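You operate a simulated robot arm through the tools that you are given. There is no shell and no other tool.

The job below is to be done with a simulated robot arm. You get a single attempt, and the scene is never put back.

## Task
Square the top panel under the strap and pull the strap tight again.
Fine: release lever up before you push, down afterwards; ratchet to 100 N, bare edges bear no more.

The check looks at the end state, three seconds after you hand in, the way a careful person would. Anything else that was tipped, shoved, dropped, spilled or broken makes it a failure.

## Robot
A 7-joint arm with a two-finger gripper, fixed in place. Base frame: the origin is on the floor under the middle of its stand, x ahead of it, y to its left, z up. Lengths are in mm, angles in degrees, forces in N, time in s.
With the tool pointing down near the work surface it reaches from about 200 to 680 mm from the base axis. Its first joint turns from -66.0 to 66.0 degrees. Payload 2.45 kg.
Tool frame: the origin (TCP) lies between the finger pads and is the grasp point; the fingertips stand 26 mm ahead of it; z points along the fingers, y is the line along which they close. The gripper opens to 96 mm; its body begins 69 mm behind the TCP.
Orientation is told as [roll, pitch, yaw] about the base's x, y, z axes, in that order, counted from this pose: with the fingers straight down and closing along the base's y, the tool's x points along the base's -x, its y along +y and its z along -z.

## Interface
- The arm moves only by the tool nudge_tool. Its arguments are lists of equal length, an entry for each row: "linear": the shift along the base's x, y, z in mm, a list of three; "dr": the turn, a rotation vector about the base's x, y, z in degrees, a list of three; "grip": the opening, from 0 (shut) to 1 (fully open). In form: {"linear": [[dx, dy, dz], ...], "dr": [[wx, wy, wz], ...], "grip": [grip, ...]}. A call has 1 to 20 rows; each row is the pose to reach, as a shift and turn from the pose commanded when the call began. A row lasts 0.2 s, in which the tool goes at most 50 mm and 8.6 degrees; a call with a longer step from one row to the next is refused whole, and so is a gripper value outside its range. Where a pose cannot be reached the arm comes as near as it can. A force on the tool above 40 N (or 10 N above the force at the start of the call, whichever is more), or a blocked arm, ends the call early, and 0.2 s more pass. The fingers move at their own pace (about 50 mm/s each) and stop on an object; they squeeze with about 44 N. The grip force told is the motor's: it shows also when the fingers shut on nothing. Time passes only in rows, and 0.2 s behind the last, so rows that repeat a pose let the fingers close. It gives the time, the measured TCP pose, the force on the tool (base axes), the opening and the grip force at its end, in the units of the frame above (readings bear some noise), with the torque about the TCP (base axes, N m) and any sound that the robot's microphone picked up.
- Cameras (640 x 400 px; columns grow to the right, rows downward): "scene" is fixed at [157, -406.2, 1396.5]; the picture's right is [0.76, -0.65, 0.00], its down [-0.52, -0.61, -0.60] and it looks along [0.39, 0.45, -0.80] (base axes); focal length 257 px, centre (320, 200). "wrist" rides on the gripper at [82, 3, -98] in the tool frame; the picture's right is [-0.04, 1.00, 0.00], its down [-0.73, -0.03, -0.68] and it looks along [-0.68, -0.03, 0.73] (tool axes); focal length 256 px, centre (320, 200). There is no depth. A picture from a camera that has moved, and an enlarged one, comes with that camera's place and axes in the base frame and with its lens.
- snapshot(camera): a new picture of that camera. The clock stands still meanwhile.
- inspect(camera, box): a new picture of the part [left, top, right, bottom] of that camera's present view, enlarged. The clock stands still meanwhile.
- job_done(): hands the job in; it is judged then, once.

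Places have to be worked out from the pictures, the camera data and where the tool is seen. Open the gripper and draw the arm clear of the work before you hand the job in, unless the task says otherwise.

The tools are called after "Emit:" as name(argument=value, ...) on one line, values as JSON. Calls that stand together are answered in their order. nudge_tool: Moves the arm, as the interface text tells. Its arguments: {"type":"object","properties":{"linear":{"type":"array","items":{"type":"array","items":{"type":"number"}}},"dr":{"type":"array","items":{"type":"array","items":{"type":"number"}}},"grip":{"type":"array","items":{"type":"number"}}},"required":["linear","dr","grip"]} The other tools are called the same way: snapshot (camera) takes a picture; inspect (camera, box) takes an enlarged picture of a part of a camera's view; job_done () hands the job in.

At the start:

```text
t: 0.0
eef_pos: [326.8, 124.2, 1077.8]
tcp_rot: [0.0, 0.0, 0.1]
contact_force: [-0.6, 0.5, -0.5]
wrist_torque: [0.0, 0.01, -0.01]
width: 96.1
grasp_force: 0.0
```

scene: 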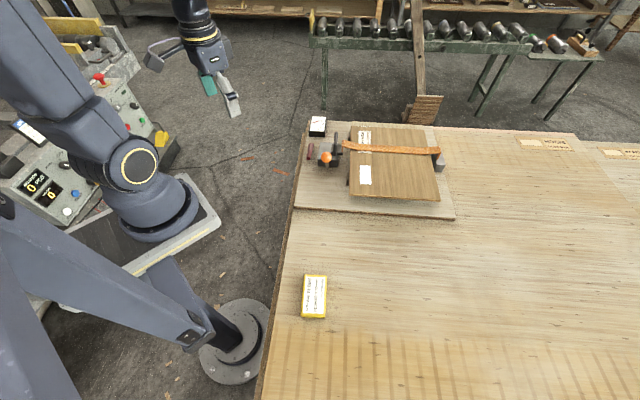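
wrist: 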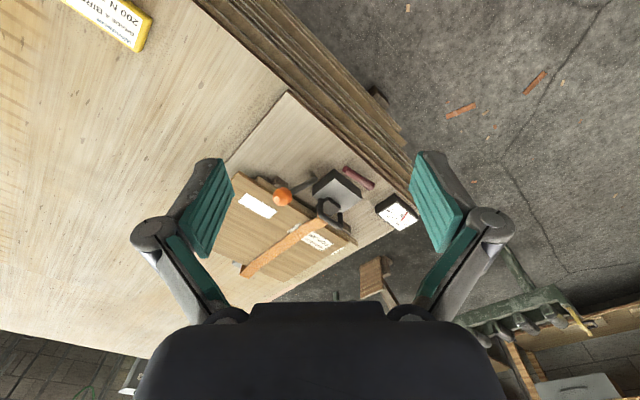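

I'll start by looking closely at the work: the panel stack, strap, ratchet and labels.

Emit:
inspect(camera="scene", box=[290, 100, 470, 220])

Emit:
inspect(camera="wrist", box=[220, 140, 440, 290])

Emit:
inspect(camera="wrist", box=[40, 0, 180, 80])

Emit:
inspect(camera="scene", box=[280, 260, 360, 330])

```text
3.33 times, centred on (380, 160) of scene
camera zoom: at [157.0, -406.2, 1396.5], right [0.76, -0.65, 0.0], down [-0.52, -0.61, -0.6], along [0.39, 0.45, -0.8], focal length 858 px, centre (120, 333)
```

zoom: 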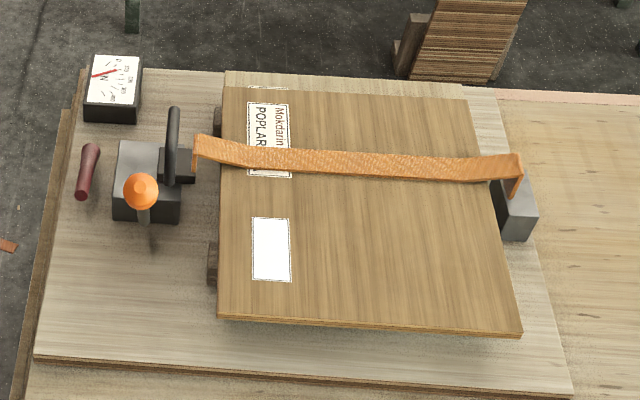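

```text
2.67 times, centred on (330, 215) of wrist
camera zoom: at [246.5, 127.3, 1175.2], right [0.04, 1.0, 0.0], down [0.73, -0.03, 0.68], along [0.68, -0.03, -0.73], focal length 683 px, centre (293, 160)
```

zoom: 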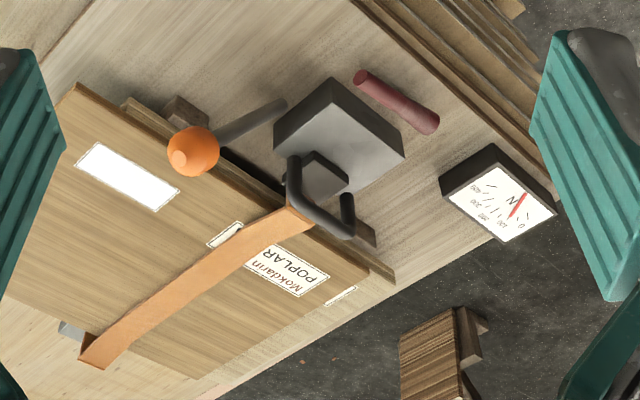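

```text
4.57 times, centred on (110, 40) of wrist
camera zoom: at [246.5, 127.3, 1175.2], right [0.04, 1.0, 0.0], down [0.73, -0.03, 0.68], along [0.68, -0.03, -0.73], focal length 1170 px, centre (1280, 931)
```

zoom: 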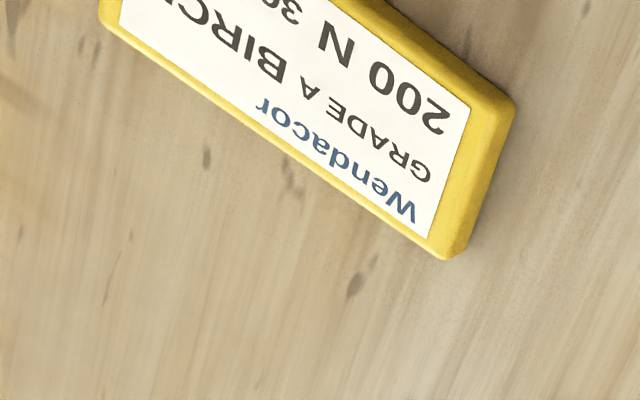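

```text
5.71 times, centred on (320, 295) of scene
camera zoom: at [157.0, -406.2, 1396.5], right [0.76, -0.65, 0.0], down [-0.52, -0.61, -0.6], along [0.39, 0.45, -0.8], focal length 1470 px, centre (320, -343)
```

zoom: 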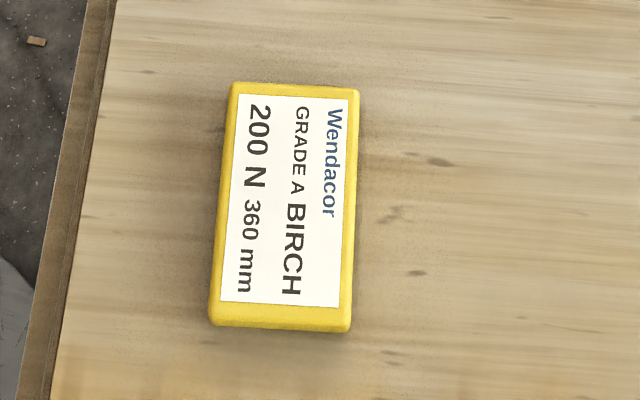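

The orange ball triangulates to about [571, 41, 812] and the table near z≈670–690. I need finer detail on the ratchet, dial, and panel edges before moving.

Emit:
inspect(camera="scene", box=[300, 110, 360, 170])

Emit:
inspect(camera="scene", box=[340, 115, 460, 210])

Emit:
inspect(camera="wrist", box=[300, 150, 430, 250])

Emit:
inspect(camera="wrist", box=[370, 185, 420, 235])

Emit:
inspect(camera="scene", box=[305, 112, 330, 137])

```text
6.67 times, centred on (330, 140) of scene
camera zoom: at [157.0, -406.2, 1396.5], right [0.76, -0.65, 0.0], down [-0.52, -0.61, -0.6], along [0.39, 0.45, -0.8], focal length 1715 px, centre (253, 600)
```

zoom: 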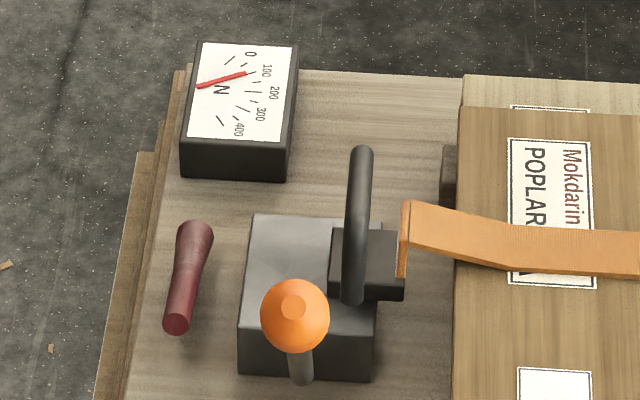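

```text
4.21 times, centred on (400, 162) of scene
camera zoom: at [157.0, -406.2, 1396.5], right [0.76, -0.65, 0.0], down [-0.52, -0.61, -0.6], along [0.39, 0.45, -0.8], focal length 1083 px, centre (-17, 358)
```

zoom: 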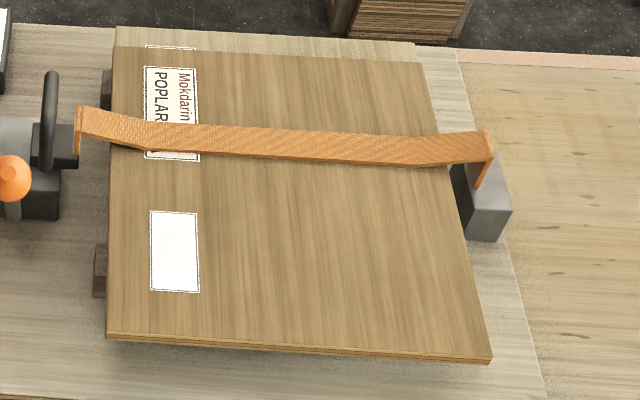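

```text
4.00 times, centred on (365, 200) of wrist
camera zoom: at [246.5, 127.3, 1175.2], right [0.04, 1.0, 0.0], down [0.73, -0.03, 0.68], along [0.68, -0.03, -0.73], focal length 1024 px, centre (140, 200)
```

zoom: 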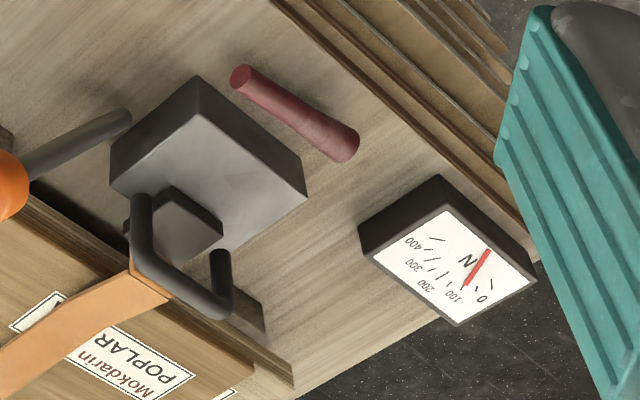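

```text
8.00 times, centred on (395, 210) of wrist
camera zoom: at [246.5, 127.3, 1175.2], right [0.04, 1.0, 0.0], down [0.73, -0.03, 0.68], along [0.68, -0.03, -0.73], focal length 2048 px, centre (-280, 120)
```

zoom: 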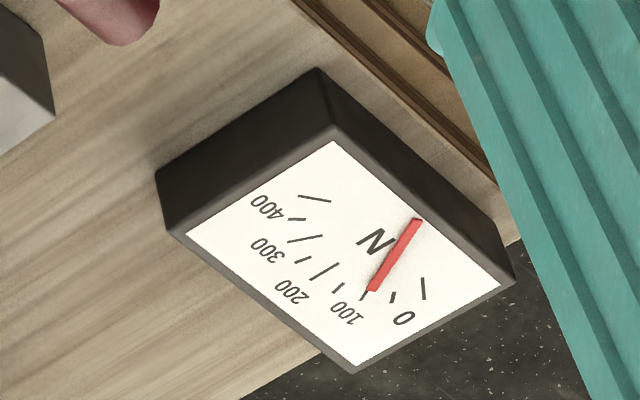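

```text
16.00 times, centred on (318, 124) of scene
camera zoom: at [157.0, -406.2, 1396.5], right [0.76, -0.65, 0.0], down [-0.52, -0.61, -0.6], along [0.39, 0.45, -0.8], focal length 4116 px, centre (360, 1408)
```

zoom: 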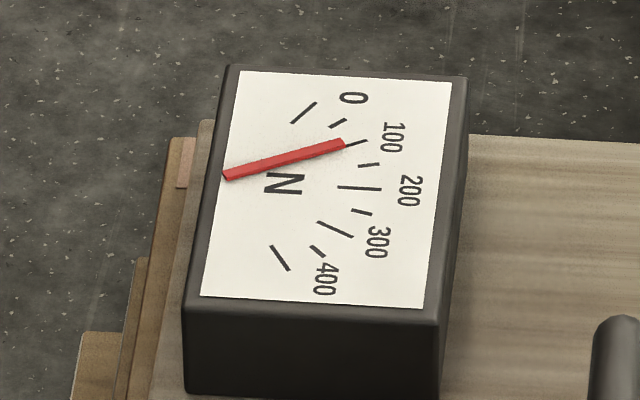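

The dial reads about 100 N now, with a black U-bail and an orange-ball lever on the ratchet block, and a maroon handle lying beside it. I'll move the wrist camera nearer, staying high above everything (TCP z≈930), to tell which lever is which.

Emit:
nudge_tool(linear=[[20, -5, -30], [41, -10, -60], [62, -15, -90], [83, -20, -120], [103, -24, -148]], dr=[[0, 0, 0], [0, 0, 0], [0, 0, 0], [0, 0, 0], [0, 0, 0]], grip=[1, 1, 1, 1, 1])

Emit:
snapshot(camera="wrist")

Emit:
snapshot(camera="scene")

```text
t: 1.2
eef_pos: [428.7, 102.3, 929.2]
tcp_rot: [0.0, 0.1, 0.0]
contact_force: [0.2, -0.1, 0.0]
wrist_torque: [0.02, 0.01, -0.02]
width: 96.1
grasp_force: 0.0
```

```text
taken
camera wrist: at [348.8, 104.3, 1026.8], right [0.04, 1.0, 0.0], down [0.73, -0.03, 0.68], along [0.68, -0.03, -0.73], focal length 256 px, centre (320, 200)
```

wrist: 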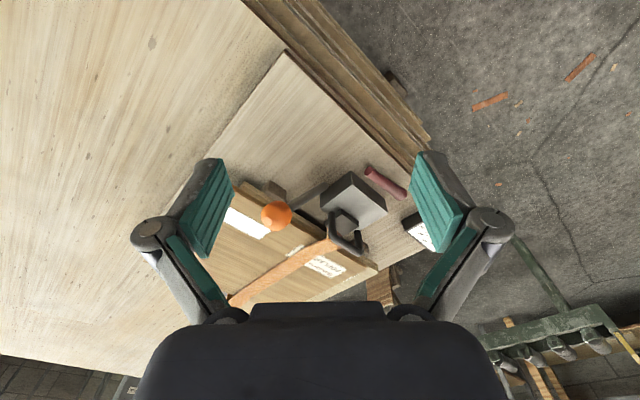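

```text
taken
```

scene: 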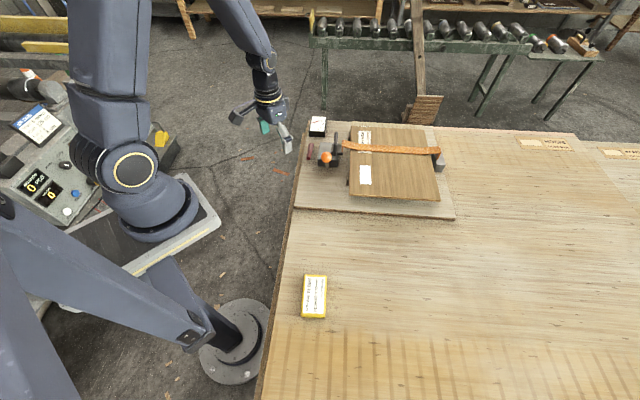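

From here the wrist camera sees the ratchet between the fingers; I'll enlarge it.

Emit:
inspect(camera="wrist", box=[250, 150, 430, 260])

Emit:
inspect(camera="wrist", box=[200, 160, 390, 310])

```text
3.56 times, centred on (340, 205) of wrist
camera zoom: at [348.8, 104.3, 1026.8], right [0.04, 1.0, 0.0], down [0.73, -0.03, 0.68], along [0.68, -0.03, -0.73], focal length 910 px, centre (249, 182)
```

zoom: 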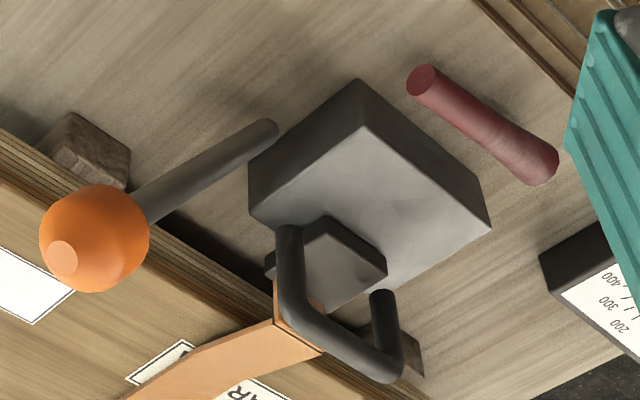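

```text
2.67 times, centred on (295, 235) of wrist
camera zoom: at [348.8, 104.3, 1026.8], right [0.04, 1.0, 0.0], down [0.73, -0.03, 0.68], along [0.68, -0.03, -0.73], focal length 683 px, centre (387, 107)
```

zoom: 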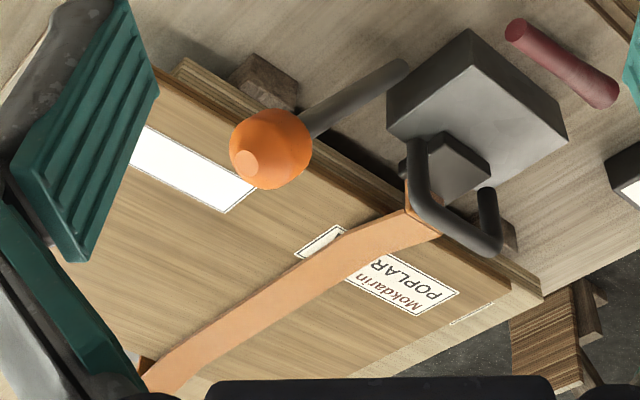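

The maroon handle triangulates to a lever running from about [670, 242, 677] (pivot end) to [597, 171, 693] (raised free end), i.e. lying "down", while the orange-ball stick rises from about [633, 101, 681]. I'll move over to get a second viewpoint of the stack edges and confirm.

Emit:
nudge_tool(linear=[[10, -32, -10], [20, -64, -20], [30, -96, -30], [40, -128, -40], [50, -160, -50], [50, -160, -50]], dr=[[0, 0, 0], [0, 0, 0], [0, 0, 0], [0, 0, 0], [0, 0, 0], [0, 0, 0]], grip=[1, 1, 1, 1, 1, 1])

Emit:
snapshot(camera="wrist")

```text
t: 2.6
eef_pos: [481.1, -60.7, 880.1]
tcp_rot: [0.1, 0.0, 0.1]
contact_force: [0.3, -1.2, -0.6]
wrist_torque: [0.0, 0.0, 0.02]
width: 95.9
grasp_force: 0.1
```

```text
taken
camera wrist: at [399.7, -58.1, 977.4], right [0.04, 1.0, 0.0], down [0.73, -0.03, 0.68], along [0.68, -0.03, -0.73], focal length 256 px, centre (320, 200)
```

wrist: 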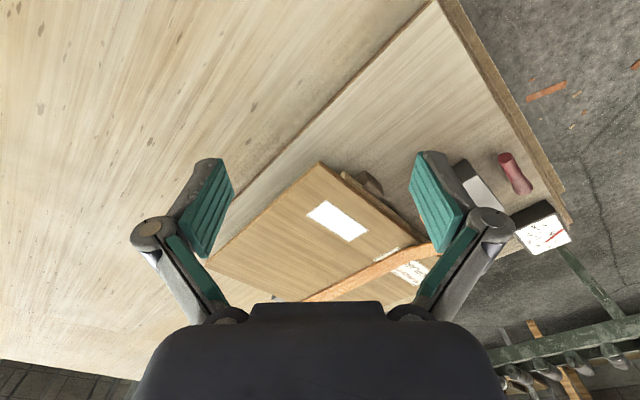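

Emit:
inspect(camera="wrist", box=[200, 150, 440, 300])

Emit:
inspect(camera="wrist", box=[420, 130, 600, 260])

Emit:
inspect(camera="wrist", box=[300, 150, 430, 240])

```text
2.67 times, centred on (320, 225) of wrist
camera zoom: at [399.7, -58.1, 977.4], right [0.04, 1.0, 0.0], down [0.73, -0.03, 0.68], along [0.68, -0.03, -0.73], focal length 683 px, centre (320, 133)
```

zoom: 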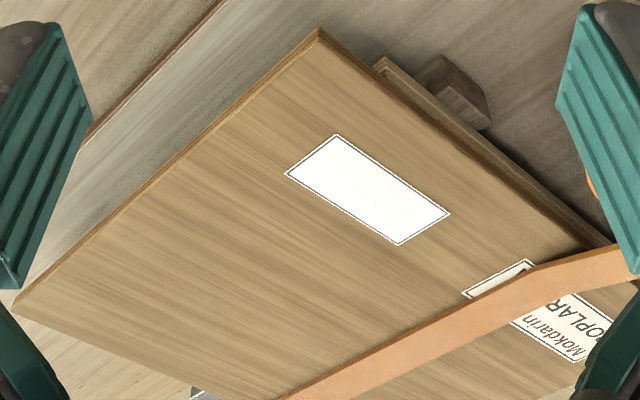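

```text
3.08 times, centred on (510, 195) of wrist
camera zoom: at [399.7, -58.1, 977.4], right [0.04, 1.0, 0.0], down [0.73, -0.03, 0.68], along [0.68, -0.03, -0.73], focal length 788 px, centre (-265, 215)
```

zoom: 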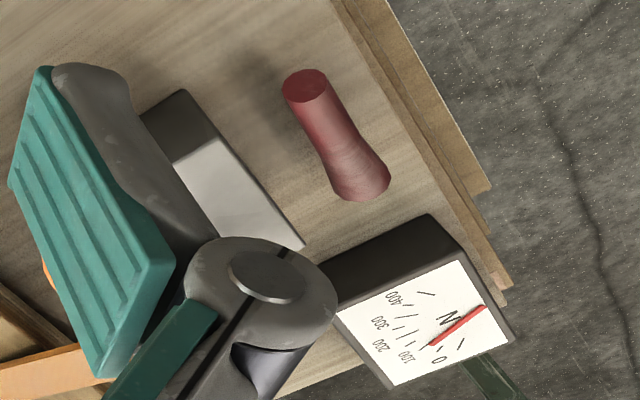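

```text
4.44 times, centred on (365, 195) of wrist
camera zoom: at [399.7, -58.1, 977.4], right [0.04, 1.0, 0.0], down [0.73, -0.03, 0.68], along [0.68, -0.03, -0.73], focal length 1138 px, centre (120, 222)
```

zoom: 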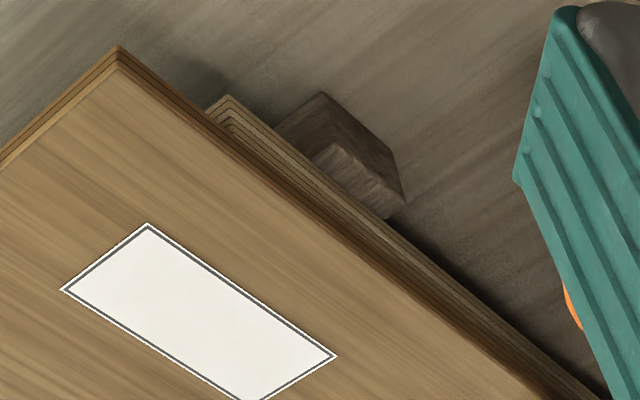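

The maroon lever casts a shadow offset from its free near end, so it is a raised lever pivoted at its far end: the release lever, down now. The top panel (thinner, about 12 mm) is displaced toward the near side relative to the stack; I'll zoom the four corners to measure shift and angle.

Emit:
inspect(camera="scene", box=[345, 115, 385, 140])

Emit:
inspect(camera="scene", box=[415, 115, 455, 140])

Emit:
inspect(camera="scene", box=[340, 175, 380, 200])

Emit:
inspect(camera="scene", box=[420, 185, 460, 210])

Emit:
inspect(camera="scene", box=[425, 140, 465, 180])

```text
16.00 times, centred on (365, 128) of scene
camera zoom: at [157.0, -406.2, 1396.5], right [0.76, -0.65, 0.0], down [-0.52, -0.61, -0.6], along [0.39, 0.45, -0.8], focal length 4116 px, centre (-400, 1360)
```

zoom: 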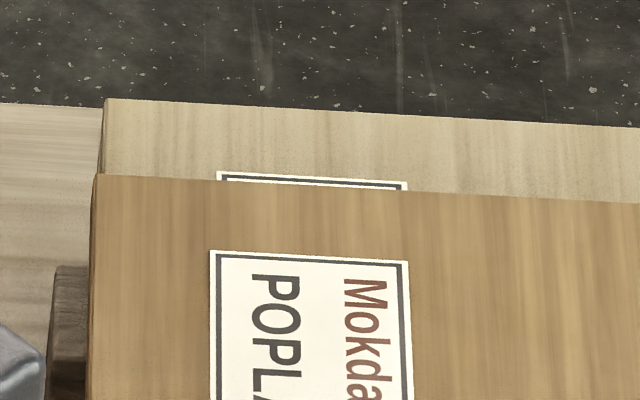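

```text
16.00 times, centred on (435, 128) of scene
camera zoom: at [157.0, -406.2, 1396.5], right [0.76, -0.65, 0.0], down [-0.52, -0.61, -0.6], along [0.39, 0.45, -0.8], focal length 4116 px, centre (-1520, 1360)
```

zoom: 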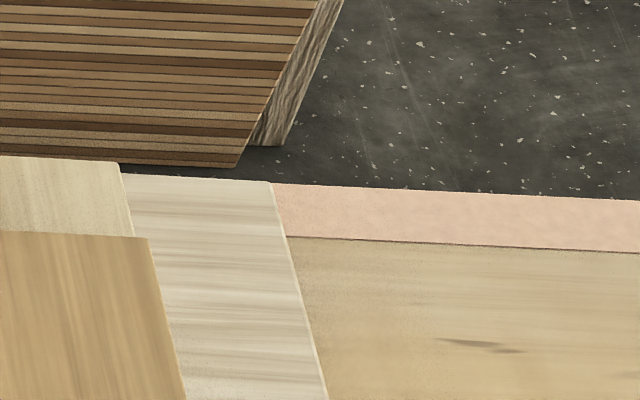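

```text
16.00 times, centred on (360, 188) of scene
camera zoom: at [157.0, -406.2, 1396.5], right [0.76, -0.65, 0.0], down [-0.52, -0.61, -0.6], along [0.39, 0.45, -0.8], focal length 4116 px, centre (-320, 400)
```

zoom: 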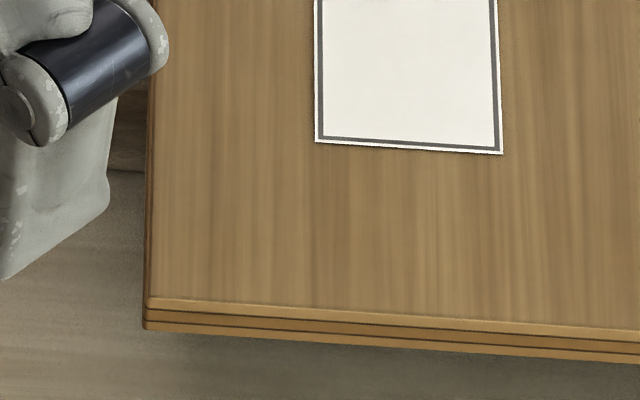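

```text
16.00 times, centred on (440, 198) of scene
camera zoom: at [157.0, -406.2, 1396.5], right [0.76, -0.65, 0.0], down [-0.52, -0.61, -0.6], along [0.39, 0.45, -0.8], focal length 4116 px, centre (-1600, 240)
```

zoom: 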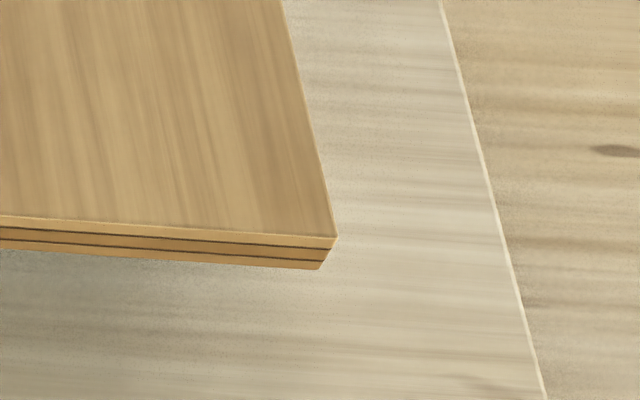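

```text
10.00 times, centred on (445, 160) of scene
camera zoom: at [157.0, -406.2, 1396.5], right [0.76, -0.65, 0.0], down [-0.52, -0.61, -0.6], along [0.39, 0.45, -0.8], focal length 2572 px, centre (-930, 600)
```

zoom: 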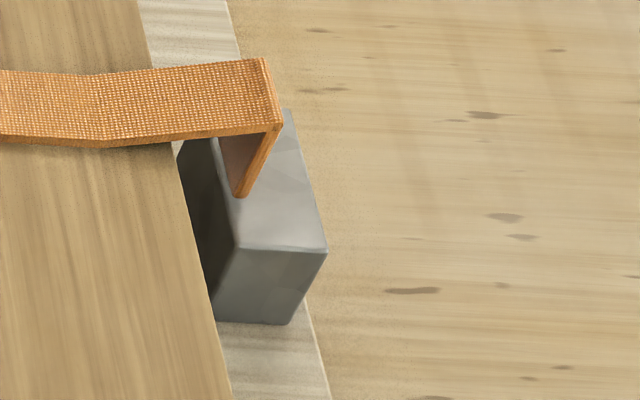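

Corner measurements show essentially a pure translation: the top panel (≈302×362 mm, ≈10 mm thick, top at z≈720) must go about 46 mm along the far direction (≈[0.71, 0.70]) and ≈2–3 mm to the right, with near-zero rotation. Next I'll view the maroon release lever up close before touching it.

Emit:
nudge_tool(linear=[[0, 42, 3], [0, 84, 5], [-5, 126, 5], [-8, 168, 5], [-10, 210, 5], [-10, 250, 5], [-10, 250, 5]], dr=[[0, 0, 0], [0, 0, 0], [0, 0, 0], [0, 0, 0], [0, 0, 0], [0, 0, 0], [0, 0, 0]], grip=[1, 1, 1, 1, 1, 1, 1])

Emit:
inspect(camera="wrist", box=[220, 120, 420, 300])

Emit:
inspect(camera="wrist", box=[290, 150, 380, 230])

```text
t: 4.2
eef_pos: [469.3, 192.3, 885.1]
tcp_rot: [0.0, -0.1, 0.0]
contact_force: [0.3, -0.1, -0.3]
wrist_torque: [0.0, -0.03, 0.03]
width: 96.1
grasp_force: 0.1
```

```text
2.22 times, centred on (320, 210) of wrist
camera zoom: at [388.7, 195.0, 981.9], right [0.04, 1.0, 0.0], down [0.73, -0.03, 0.68], along [0.68, -0.03, -0.73], focal length 569 px, centre (320, 178)
```

zoom: 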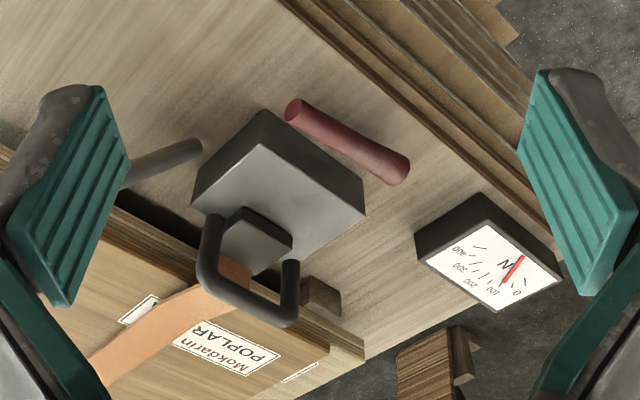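

```text
5.00 times, centred on (335, 190) of wrist
camera zoom: at [388.7, 195.0, 981.9], right [0.04, 1.0, 0.0], down [0.73, -0.03, 0.68], along [0.68, -0.03, -0.73], focal length 1280 px, centre (245, 250)
```

zoom: 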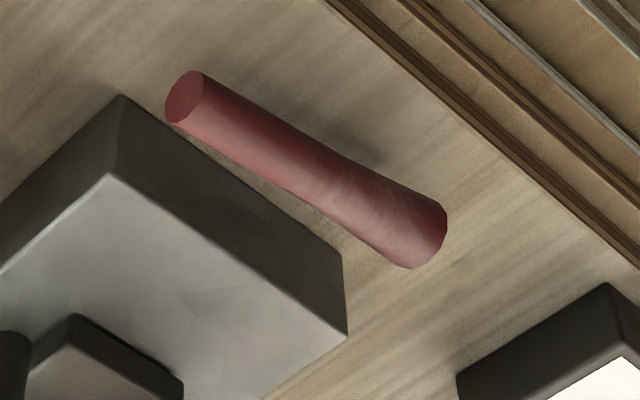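

The lever floats clear of the board, low at its far end (z≈677, level with the block's mechanism height) and raised at its near end (≈[592, 171, 700]), so I'll pinch the near end with the fingers closing across it. First I yaw the tool 44.4° so the fingers close along the lever's hinge axis, and come above it at z≈800 with a partial opening.

Emit:
nudge_tool(linear=[[10, 0, 0], [30, -2, 0], [50, -4, -10], [75, -6, -25], [100, -8, -45], [125, -9, -65], [131, -9, -80], [131, -9, -80]], dr=[[0, 0, 7.4], [0, 0, 14.8], [0, 0, 22.2], [0, 0, 29.6], [0, 0, 37], [0, 0, 44.4], [0, 0, 44.4], [0, 0, 44.4]], grip=[0.9, 0.8, 0.7, 0.6, 0.5, 0.42, 0.42, 0.42])

Emit:
snapshot(camera="wrist")

Emit:
inspect(camera="scene", box=[270, 90, 390, 190])

```text
t: 6.0
eef_pos: [601.1, 183.4, 803.0]
tcp_rot: [0.1, 0.0, 44.5]
contact_force: [0.8, 0.0, -0.2]
wrist_torque: [-0.02, -0.01, 0.0]
width: 40.4
grasp_force: 0.0
```

```text
taken
camera wrist: at [541.4, 127.9, 901.2], right [-0.67, 0.74, 0.0], down [0.54, 0.49, 0.68], along [0.5, 0.46, -0.73], focal length 256 px, centre (320, 200)
```

wrist: 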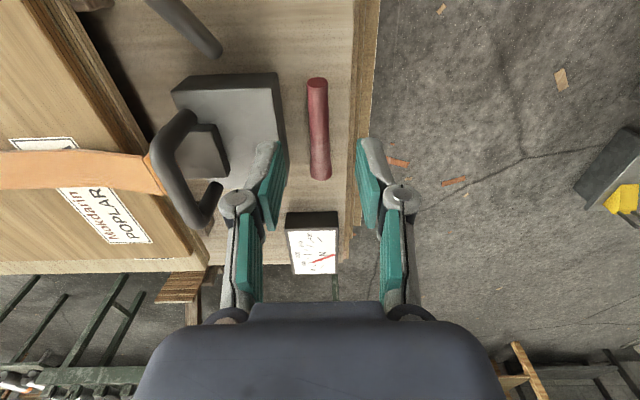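

```text
4.00 times, centred on (330, 140) of scene
camera zoom: at [157.1, -406.2, 1396.5], right [0.76, -0.65, 0.0], down [-0.52, -0.61, -0.6], along [0.39, 0.45, -0.8], focal length 1029 px, centre (280, 440)
```

zoom: 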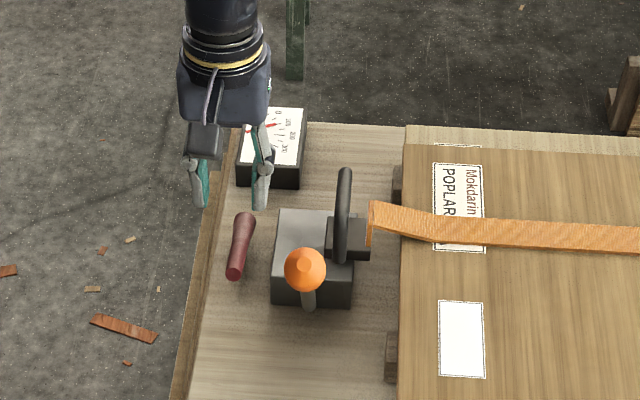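

The lever lies centred between the fingers in this view, with the block's left side close to the right-hand finger path. I'll zoom to check finger thickness against the gap between lever and block before descending.

Emit:
inspect(camera="wrist", box=[220, 60, 420, 260])

Emit:
inspect(camera="scene", box=[300, 90, 360, 150])

```text
2.00 times, centred on (320, 160) of wrist
camera zoom: at [541.4, 127.9, 901.2], right [-0.67, 0.74, 0.0], down [0.54, 0.49, 0.68], along [0.5, 0.46, -0.73], focal length 512 px, centre (320, 280)
```

zoom: 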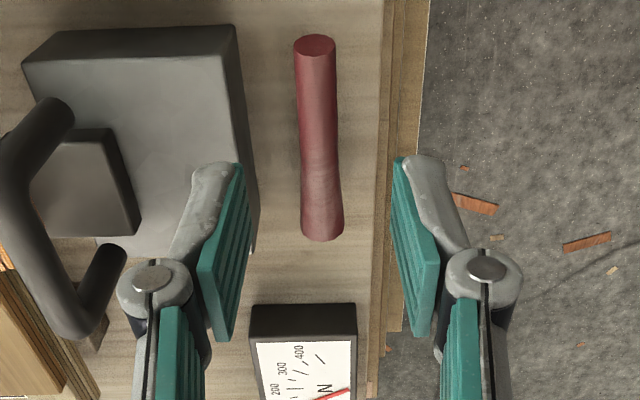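

```text
6.67 times, centred on (330, 120) of scene
camera zoom: at [157.1, -406.2, 1396.5], right [0.76, -0.65, 0.0], down [-0.52, -0.61, -0.6], along [0.39, 0.45, -0.8], focal length 1715 px, centre (253, 733)
```

zoom: 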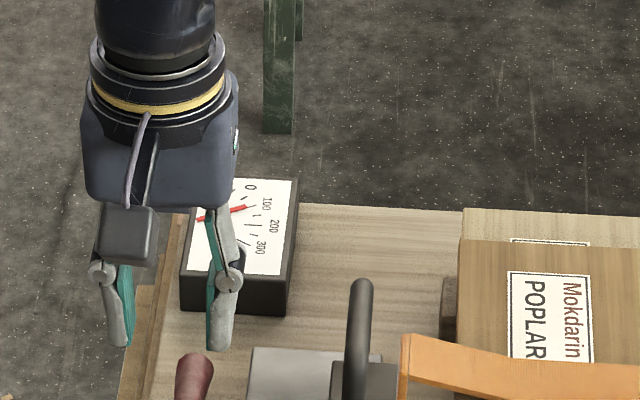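

Only the slim fingertips (≈10–14 mm thick) would sit beside the block, and the gap is about 38 mm, so a 35 mm opening clears it. I'll descend to z≈706 straddling the lever about 15 mm from its free end.

Emit:
nudge_tool(linear=[[0, 0, -20], [0, 0, -40], [0, 0, -60], [0, 0, -80], [0, 0, -98], [0, 0, -98]], dr=[[0, 0, 0], [0, 0, 0], [0, 0, 0], [0, 0, 0], [0, 0, 0], [0, 0, 0]], grip=[0.36, 0.36, 0.36, 0.36, 0.36, 0.36])

Emit:
inspect(camera="wrist", box=[220, 60, 420, 260])

Emit:
inspect(camera="scene", box=[290, 100, 370, 180])

```text
t: 7.4
eef_pos: [601.1, 181.2, 705.9]
tcp_rot: [0.0, 0.0, 44.4]
contact_force: [-0.8, -0.1, 0.0]
wrist_torque: [-0.01, -0.01, 0.0]
width: 34.7
grasp_force: 0.1
```

```text
2.00 times, centred on (320, 160) of wrist
camera zoom: at [541.5, 126.0, 804.0], right [-0.67, 0.74, 0.0], down [0.54, 0.49, 0.68], along [0.5, 0.46, -0.73], focal length 512 px, centre (320, 280)
```

zoom: 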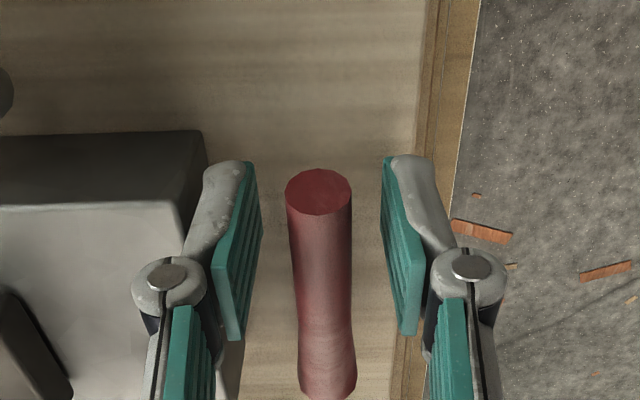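

```text
5.00 times, centred on (330, 140) of scene
camera zoom: at [157.0, -406.2, 1396.5], right [0.76, -0.65, 0.0], down [-0.52, -0.61, -0.6], along [0.39, 0.45, -0.8], focal length 1286 px, centre (270, 500)
```

zoom: 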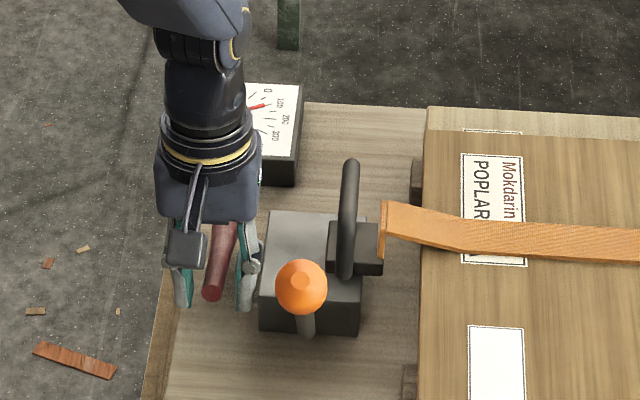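

The lever passes cleanly between the pads with both fingers clear of the block. I'll close on it and see the grip width.

Emit:
nudge_tool(linear=[[0, 0, 0], [0, 0, 0], [0, 0, 0], [0, 0, 0], [0, 0, 0]], dr=[[0, 0, 0], [0, 0, 0], [0, 0, 0], [0, 0, 0], [0, 0, 0]], grip=[0.25, 0.15, 0.1, 0.1, 0.1])

Emit:
inspect(camera="wrist", box=[220, 60, 420, 260])

```text
t: 8.6
eef_pos: [602.6, 181.1, 705.2]
tcp_rot: [0.0, 0.0, 44.5]
contact_force: [0.0, 1.3, 0.5]
wrist_torque: [-0.1, 0.03, -0.23]
width: 18.0
grasp_force: 43.3
```

```text
2.00 times, centred on (320, 160) of wrist
camera zoom: at [541.5, 126.0, 804.3], right [-0.67, 0.74, 0.0], down [0.55, 0.49, 0.68], along [0.5, 0.46, -0.73], focal length 512 px, centre (320, 280)
```

zoom: 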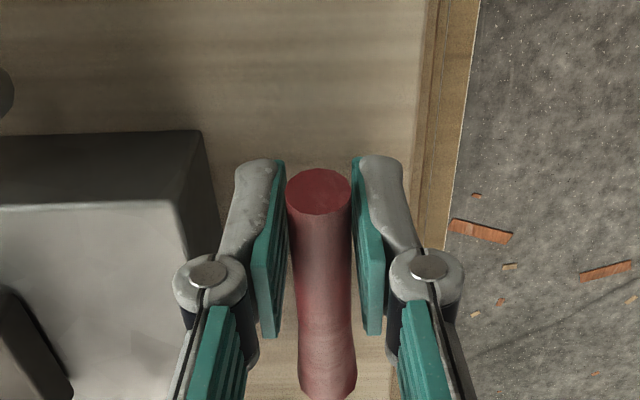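

Gripped at 18 mm with almost no side load, so the lever stayed put. I'll raise it a small first step along its arc (about 7°) and read the force to confirm the hinge is at the far end.

Emit:
nudge_tool(linear=[[0.5, 0.5, 3], [1.1, 1.1, 6], [2.3, 2.2, 11], [2.3, 2.2, 11]], dr=[[0, 0, 0], [0, 0, 0], [0, 0, 0], [0, 0, 0]], grip=[0.1, 0.1, 0.1, 0.1])

Emit:
inspect(camera="wrist", box=[220, 60, 420, 260])

Emit:
inspect(camera="scene", box=[290, 100, 370, 180])

```text
t: 9.6
eef_pos: [603.5, 181.5, 716.7]
tcp_rot: [0.2, 0.3, 44.4]
contact_force: [-4.7, -1.9, -0.3]
wrist_torque: [-0.96, 0.88, -0.25]
width: 17.9
grasp_force: 43.6
```

```text
2.00 times, centred on (320, 160) of wrist
camera zoom: at [542.9, 127.1, 815.3], right [-0.67, 0.74, 0.0], down [0.55, 0.49, 0.68], along [0.5, 0.45, -0.74], focal length 512 px, centre (320, 280)
```

zoom: 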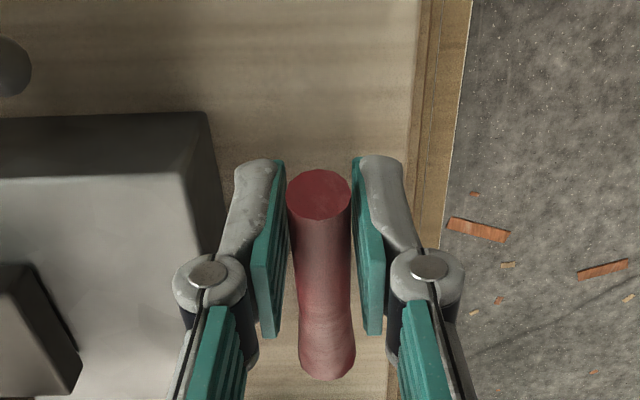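

```text
5.00 times, centred on (330, 140) of scene
camera zoom: at [157.3, -406.1, 1396.5], right [0.76, -0.65, 0.0], down [-0.52, -0.61, -0.6], along [0.39, 0.45, -0.8], focal length 1286 px, centre (270, 500)
```

zoom: 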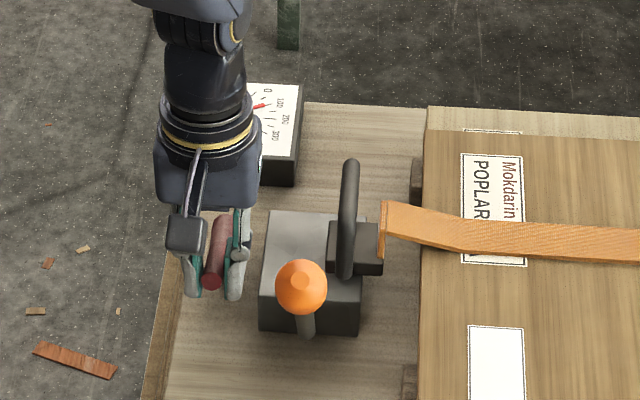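

The lever's near end rose with the gripper while its far end stayed, so the hinge is where I judged. I'll continue the arc to about 40°, watching force and the gauge.

Emit:
nudge_tool(linear=[[2.1, 2.1, 7.2], [4.8, 4.7, 14.2], [7.8, 7.6, 20.8], [11.2, 11.0, 27.1], [11.2, 11.0, 27.1]], dr=[[0, 0, 0], [0, 0, 0], [0, 0, 0], [0, 0, 0], [0, 0, 0]], grip=[0.1, 0.1, 0.1, 0.1, 0.1])

Emit:
inspect(camera="wrist", box=[220, 60, 420, 260])

Emit:
inspect(camera="scene", box=[290, 100, 370, 180])

```text
t: 10.8
eef_pos: [614.4, 192.8, 743.2]
tcp_rot: [0.1, 0.4, 44.5]
contact_force: [-10.6, -9.3, -0.4]
wrist_torque: [-1.12, 1.14, -0.08]
width: 18.5
grasp_force: 43.7
```

```text
2.00 times, centred on (320, 160) of wrist
camera zoom: at [554.4, 138.1, 841.0], right [-0.67, 0.74, 0.0], down [0.55, 0.49, 0.67], along [0.5, 0.45, -0.74], focal length 512 px, centre (320, 280)
```

zoom: 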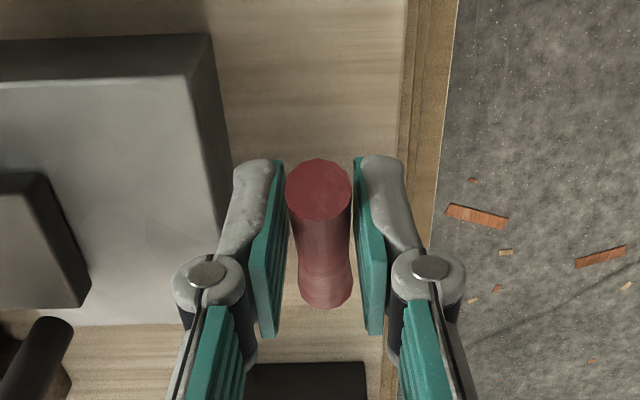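

```text
5.00 times, centred on (330, 140) of scene
camera zoom: at [157.1, -406.2, 1396.5], right [0.76, -0.65, 0.0], down [-0.52, -0.61, -0.6], along [0.39, 0.45, -0.8], focal length 1286 px, centre (270, 500)
```

zoom: 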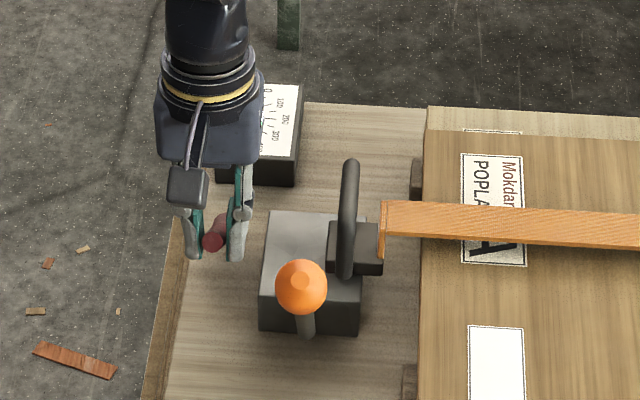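

The strap has visibly gone slack (it no longer dips over the panel edge). I'll check the dial and the full wrist view before raising the lever further.

Emit:
inspect(camera="scene", box=[305, 105, 345, 145])

Emit:
inspect(camera="scene", box=[330, 110, 460, 210])

Emit:
snapshot(camera="wrist")

```text
10.00 times, centred on (325, 125) of scene
camera zoom: at [157.1, -406.2, 1396.5], right [0.76, -0.65, 0.0], down [-0.52, -0.61, -0.6], along [0.39, 0.45, -0.8], focal length 2572 px, centre (270, 950)
```

zoom: 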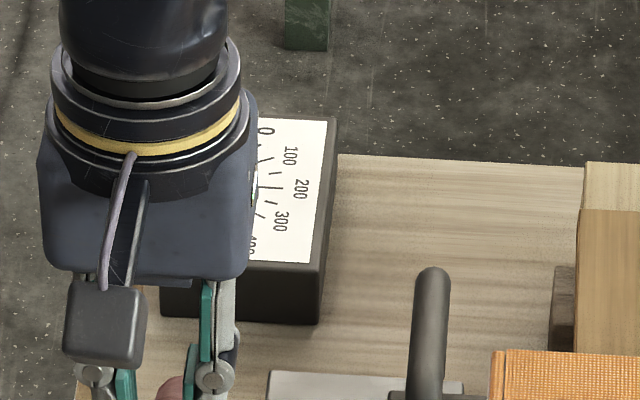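

```text
4.00 times, centred on (395, 160) of scene
camera zoom: at [157.1, -406.2, 1396.5], right [0.76, -0.65, 0.0], down [-0.52, -0.61, -0.6], along [0.39, 0.45, -0.8], focal length 1029 px, centre (20, 360)
```

zoom: 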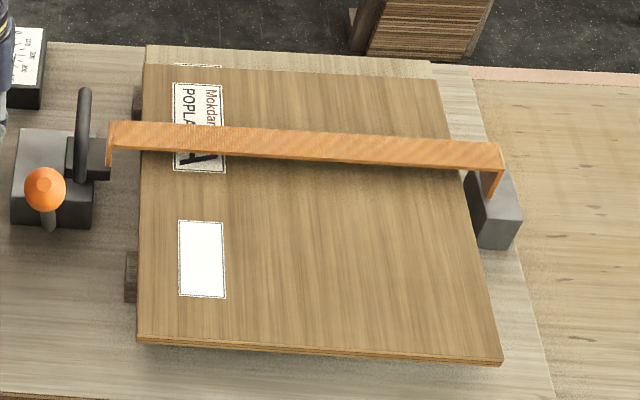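

```text
taken
camera wrist: at [554.4, 138.1, 841.0], right [-0.67, 0.74, 0.0], down [0.55, 0.49, 0.67], along [0.5, 0.45, -0.74], focal length 256 px, centre (320, 200)
```

wrist: 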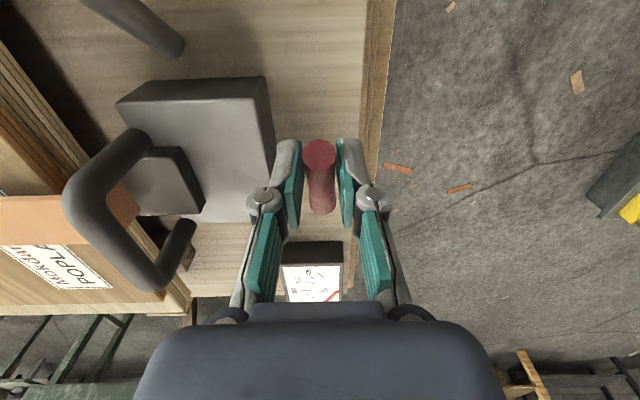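

The needle is down near 0 and the strap floats clear of the panel. I'll keep raising the lever toward its upper stop, with slightly less far-ward travel to ease the 14 N side load.

Emit:
nudge_tool(linear=[[1, 1, 5], [3, 3, 10], [6, 6, 14], [9, 9, 17], [9, 9, 17]], dr=[[0, 0, 0], [0, 0, 0], [0, 0, 0], [0, 0, 0], [0, 0, 0]], grip=[0.1, 0.1, 0.1, 0.1, 0.1])

Emit:
inspect(camera="wrist", box=[220, 60, 420, 260])

```text
t: 12.0
eef_pos: [622.6, 201.8, 760.6]
tcp_rot: [0.1, 0.2, 44.4]
contact_force: [-11.1, -12.4, -0.2]
wrist_torque: [-1.03, 1.05, 0.0]
width: 18.7
grasp_force: 44.3
```

```text
2.00 times, centred on (320, 160) of wrist
camera zoom: at [563.7, 147.5, 859.0], right [-0.67, 0.74, 0.0], down [0.55, 0.49, 0.68], along [0.5, 0.45, -0.74], focal length 512 px, centre (320, 280)
```

zoom: 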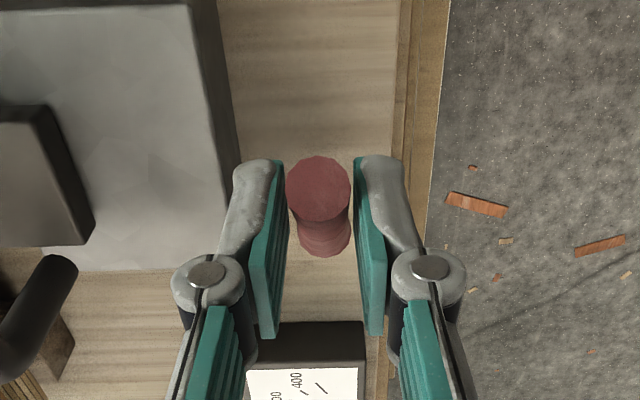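

Lever elevation is now about 50° and still moving freely with ~16 N resistance. I continue toward 70° to be clearly past the release point or find the stop.

Emit:
nudge_tool(linear=[[3, 3, 4], [6, 6, 7], [9, 9, 10], [12, 12, 12], [12, 12, 12]], dr=[[0, 0, 0], [0, 0, 0], [0, 0, 0], [0, 0, 0], [0, 0, 0]], grip=[0.1, 0.1, 0.1, 0.1, 0.1])

Emit:
inspect(camera="wrist", box=[220, 60, 420, 260])

```text
t: 13.2
eef_pos: [633.3, 215.2, 770.2]
tcp_rot: [0.1, 0.4, 44.3]
contact_force: [-9.6, -18.2, 0.2]
wrist_torque: [-0.15, -0.1, 0.08]
width: 18.7
grasp_force: 44.5
```

```text
2.00 times, centred on (320, 160) of wrist
camera zoom: at [574.4, 160.4, 869.4], right [-0.67, 0.74, 0.0], down [0.55, 0.49, 0.67], along [0.5, 0.45, -0.74], focal length 512 px, centre (320, 280)
```

zoom: 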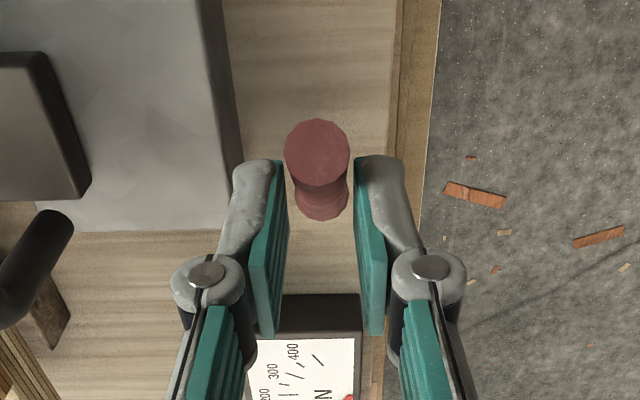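

The handle has started sliding between the pads while the lever itself is at about 53°, which suggests it reached its upper stop. I'll open the fingers without moving and see whether the lever stays up.

Emit:
nudge_tool(linear=[[0, 0, 0], [0, 0, 0], [0, 0, 0]], dr=[[0, 0, 0], [0, 0, 0], [0, 0, 0]], grip=[0.3, 0.36, 0.36])

Emit:
inspect(camera="wrist", box=[220, 60, 420, 260])

Emit:
inspect(camera="scene", box=[290, 100, 370, 180])

```text
t: 14.0
eef_pos: [635.8, 216.8, 773.1]
tcp_rot: [0.0, -0.1, 44.5]
contact_force: [0.5, -0.2, -0.9]
wrist_torque: [-0.02, 0.01, -0.01]
width: 34.6
grasp_force: 0.0
```

```text
2.00 times, centred on (320, 160) of wrist
camera zoom: at [575.8, 161.6, 871.2], right [-0.67, 0.74, 0.0], down [0.54, 0.49, 0.68], along [0.5, 0.46, -0.73], focal length 512 px, centre (320, 280)
```

zoom: 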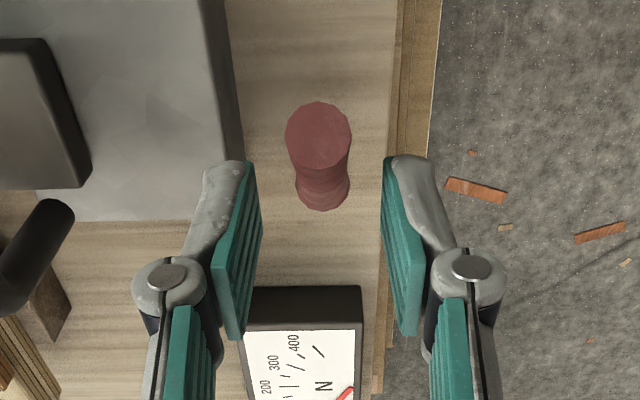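

```text
5.00 times, centred on (330, 140) of scene
camera zoom: at [157.1, -406.2, 1396.5], right [0.76, -0.65, 0.0], down [-0.52, -0.61, -0.6], along [0.39, 0.45, -0.8], focal length 1286 px, centre (270, 500)
```

zoom: 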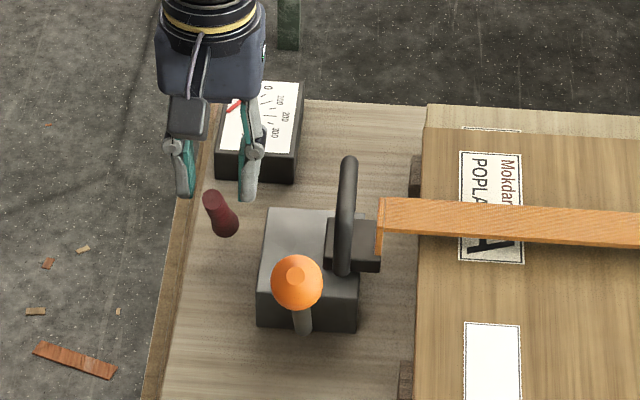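

The lever stays up at about 53° on its own and the fingers are free of it. I'll lift straight up clear and check the dial and panel.

Emit:
nudge_tool(linear=[[0, 0, 30], [0, 0, 65], [0, 0, 100], [-20, -20, 120]], dr=[[0, 0, 0], [0, 0, 0], [0, 0, 0], [0, 0, 0]], grip=[0.36, 0.36, 0.36, 0.36])

Emit:
snapshot(camera="wrist")

Emit:
inspect(camera="scene", box=[300, 105, 380, 185])

```text
t: 15.0
eef_pos: [615.4, 196.1, 893.5]
tcp_rot: [0.0, 0.0, 44.4]
contact_force: [1.4, 0.4, 0.1]
wrist_torque: [0.0, -0.04, -0.02]
width: 34.6
grasp_force: 0.1
```

```text
taken
camera wrist: at [554.7, 140.8, 991.2], right [-0.67, 0.74, 0.0], down [0.54, 0.49, 0.68], along [0.5, 0.46, -0.73], focal length 256 px, centre (320, 200)
```

wrist: 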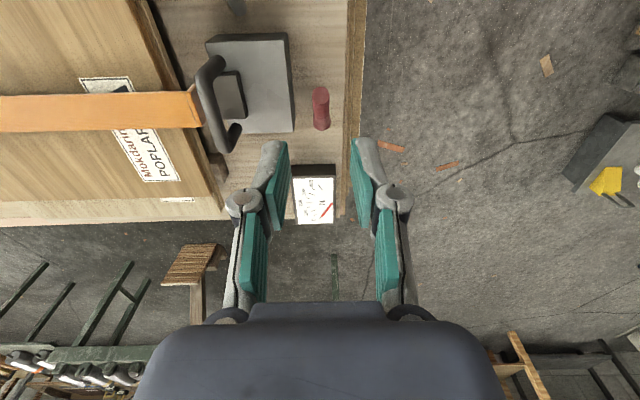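

```text
5.00 times, centred on (340, 145) of scene
camera zoom: at [157.1, -406.2, 1396.5], right [0.76, -0.65, 0.0], down [-0.52, -0.61, -0.6], along [0.39, 0.45, -0.8], focal length 1286 px, centre (220, 475)
```

zoom: 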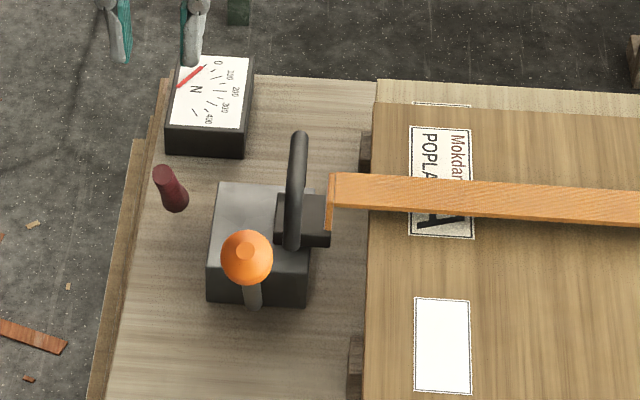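

Dial at 0, lever standing up, strap loose. Now I'll carry the arm high (z≈890, above the 832 mm ball top) around to the near side of the panel with the gripper wide open, for a two-finger push centred on the near edge.

Emit:
nudge_tool(linear=[[0, -43, 0], [0, -86, 0], [-3, -129, 0], [-5, -172, 0], [-7, -215, 0], [-9, -258, 0], [-11, -301, 0], [-13, -344, 0], [-15, -387, 0], [-15, -430, 0], [-15, -430, 0]], dr=[[0, 0, 0], [0, 0, 0], [0, 0, 0], [0, 0, 0], [0, 0, 0], [0, 0, 0], [0, 0, 0], [0, 0, 0], [0, 0, 0], [0, 0, 0], [0, 0, 0]], grip=[0.5, 0.6, 0.8, 1, 1, 1, 1, 1, 1, 1, 1])

Emit:
snapshot(camera="wrist")

Emit:
snapshot(camera="scene")

```text
t: 17.4
eef_pos: [601.1, -234.0, 895.3]
tcp_rot: [0.0, 0.0, 44.5]
contact_force: [-0.3, 0.0, -0.2]
wrist_torque: [0.02, 0.03, 0.0]
width: 96.1
grasp_force: 0.1
```

```text
taken
camera wrist: at [541.0, -289.6, 992.0], right [-0.67, 0.74, 0.0], down [0.54, 0.49, 0.68], along [0.5, 0.46, -0.73], focal length 256 px, centre (320, 200)
```

wrist: 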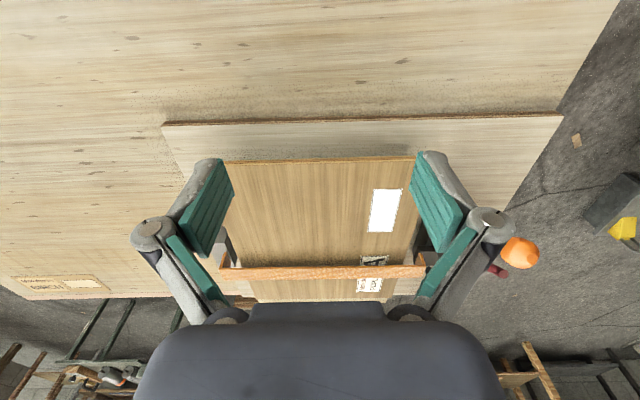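

```text
taken
```

scene: 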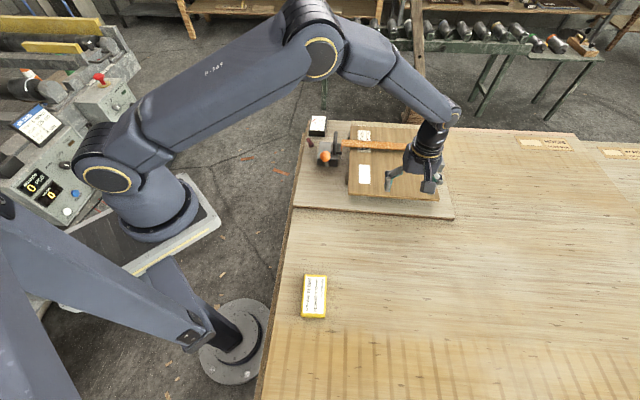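

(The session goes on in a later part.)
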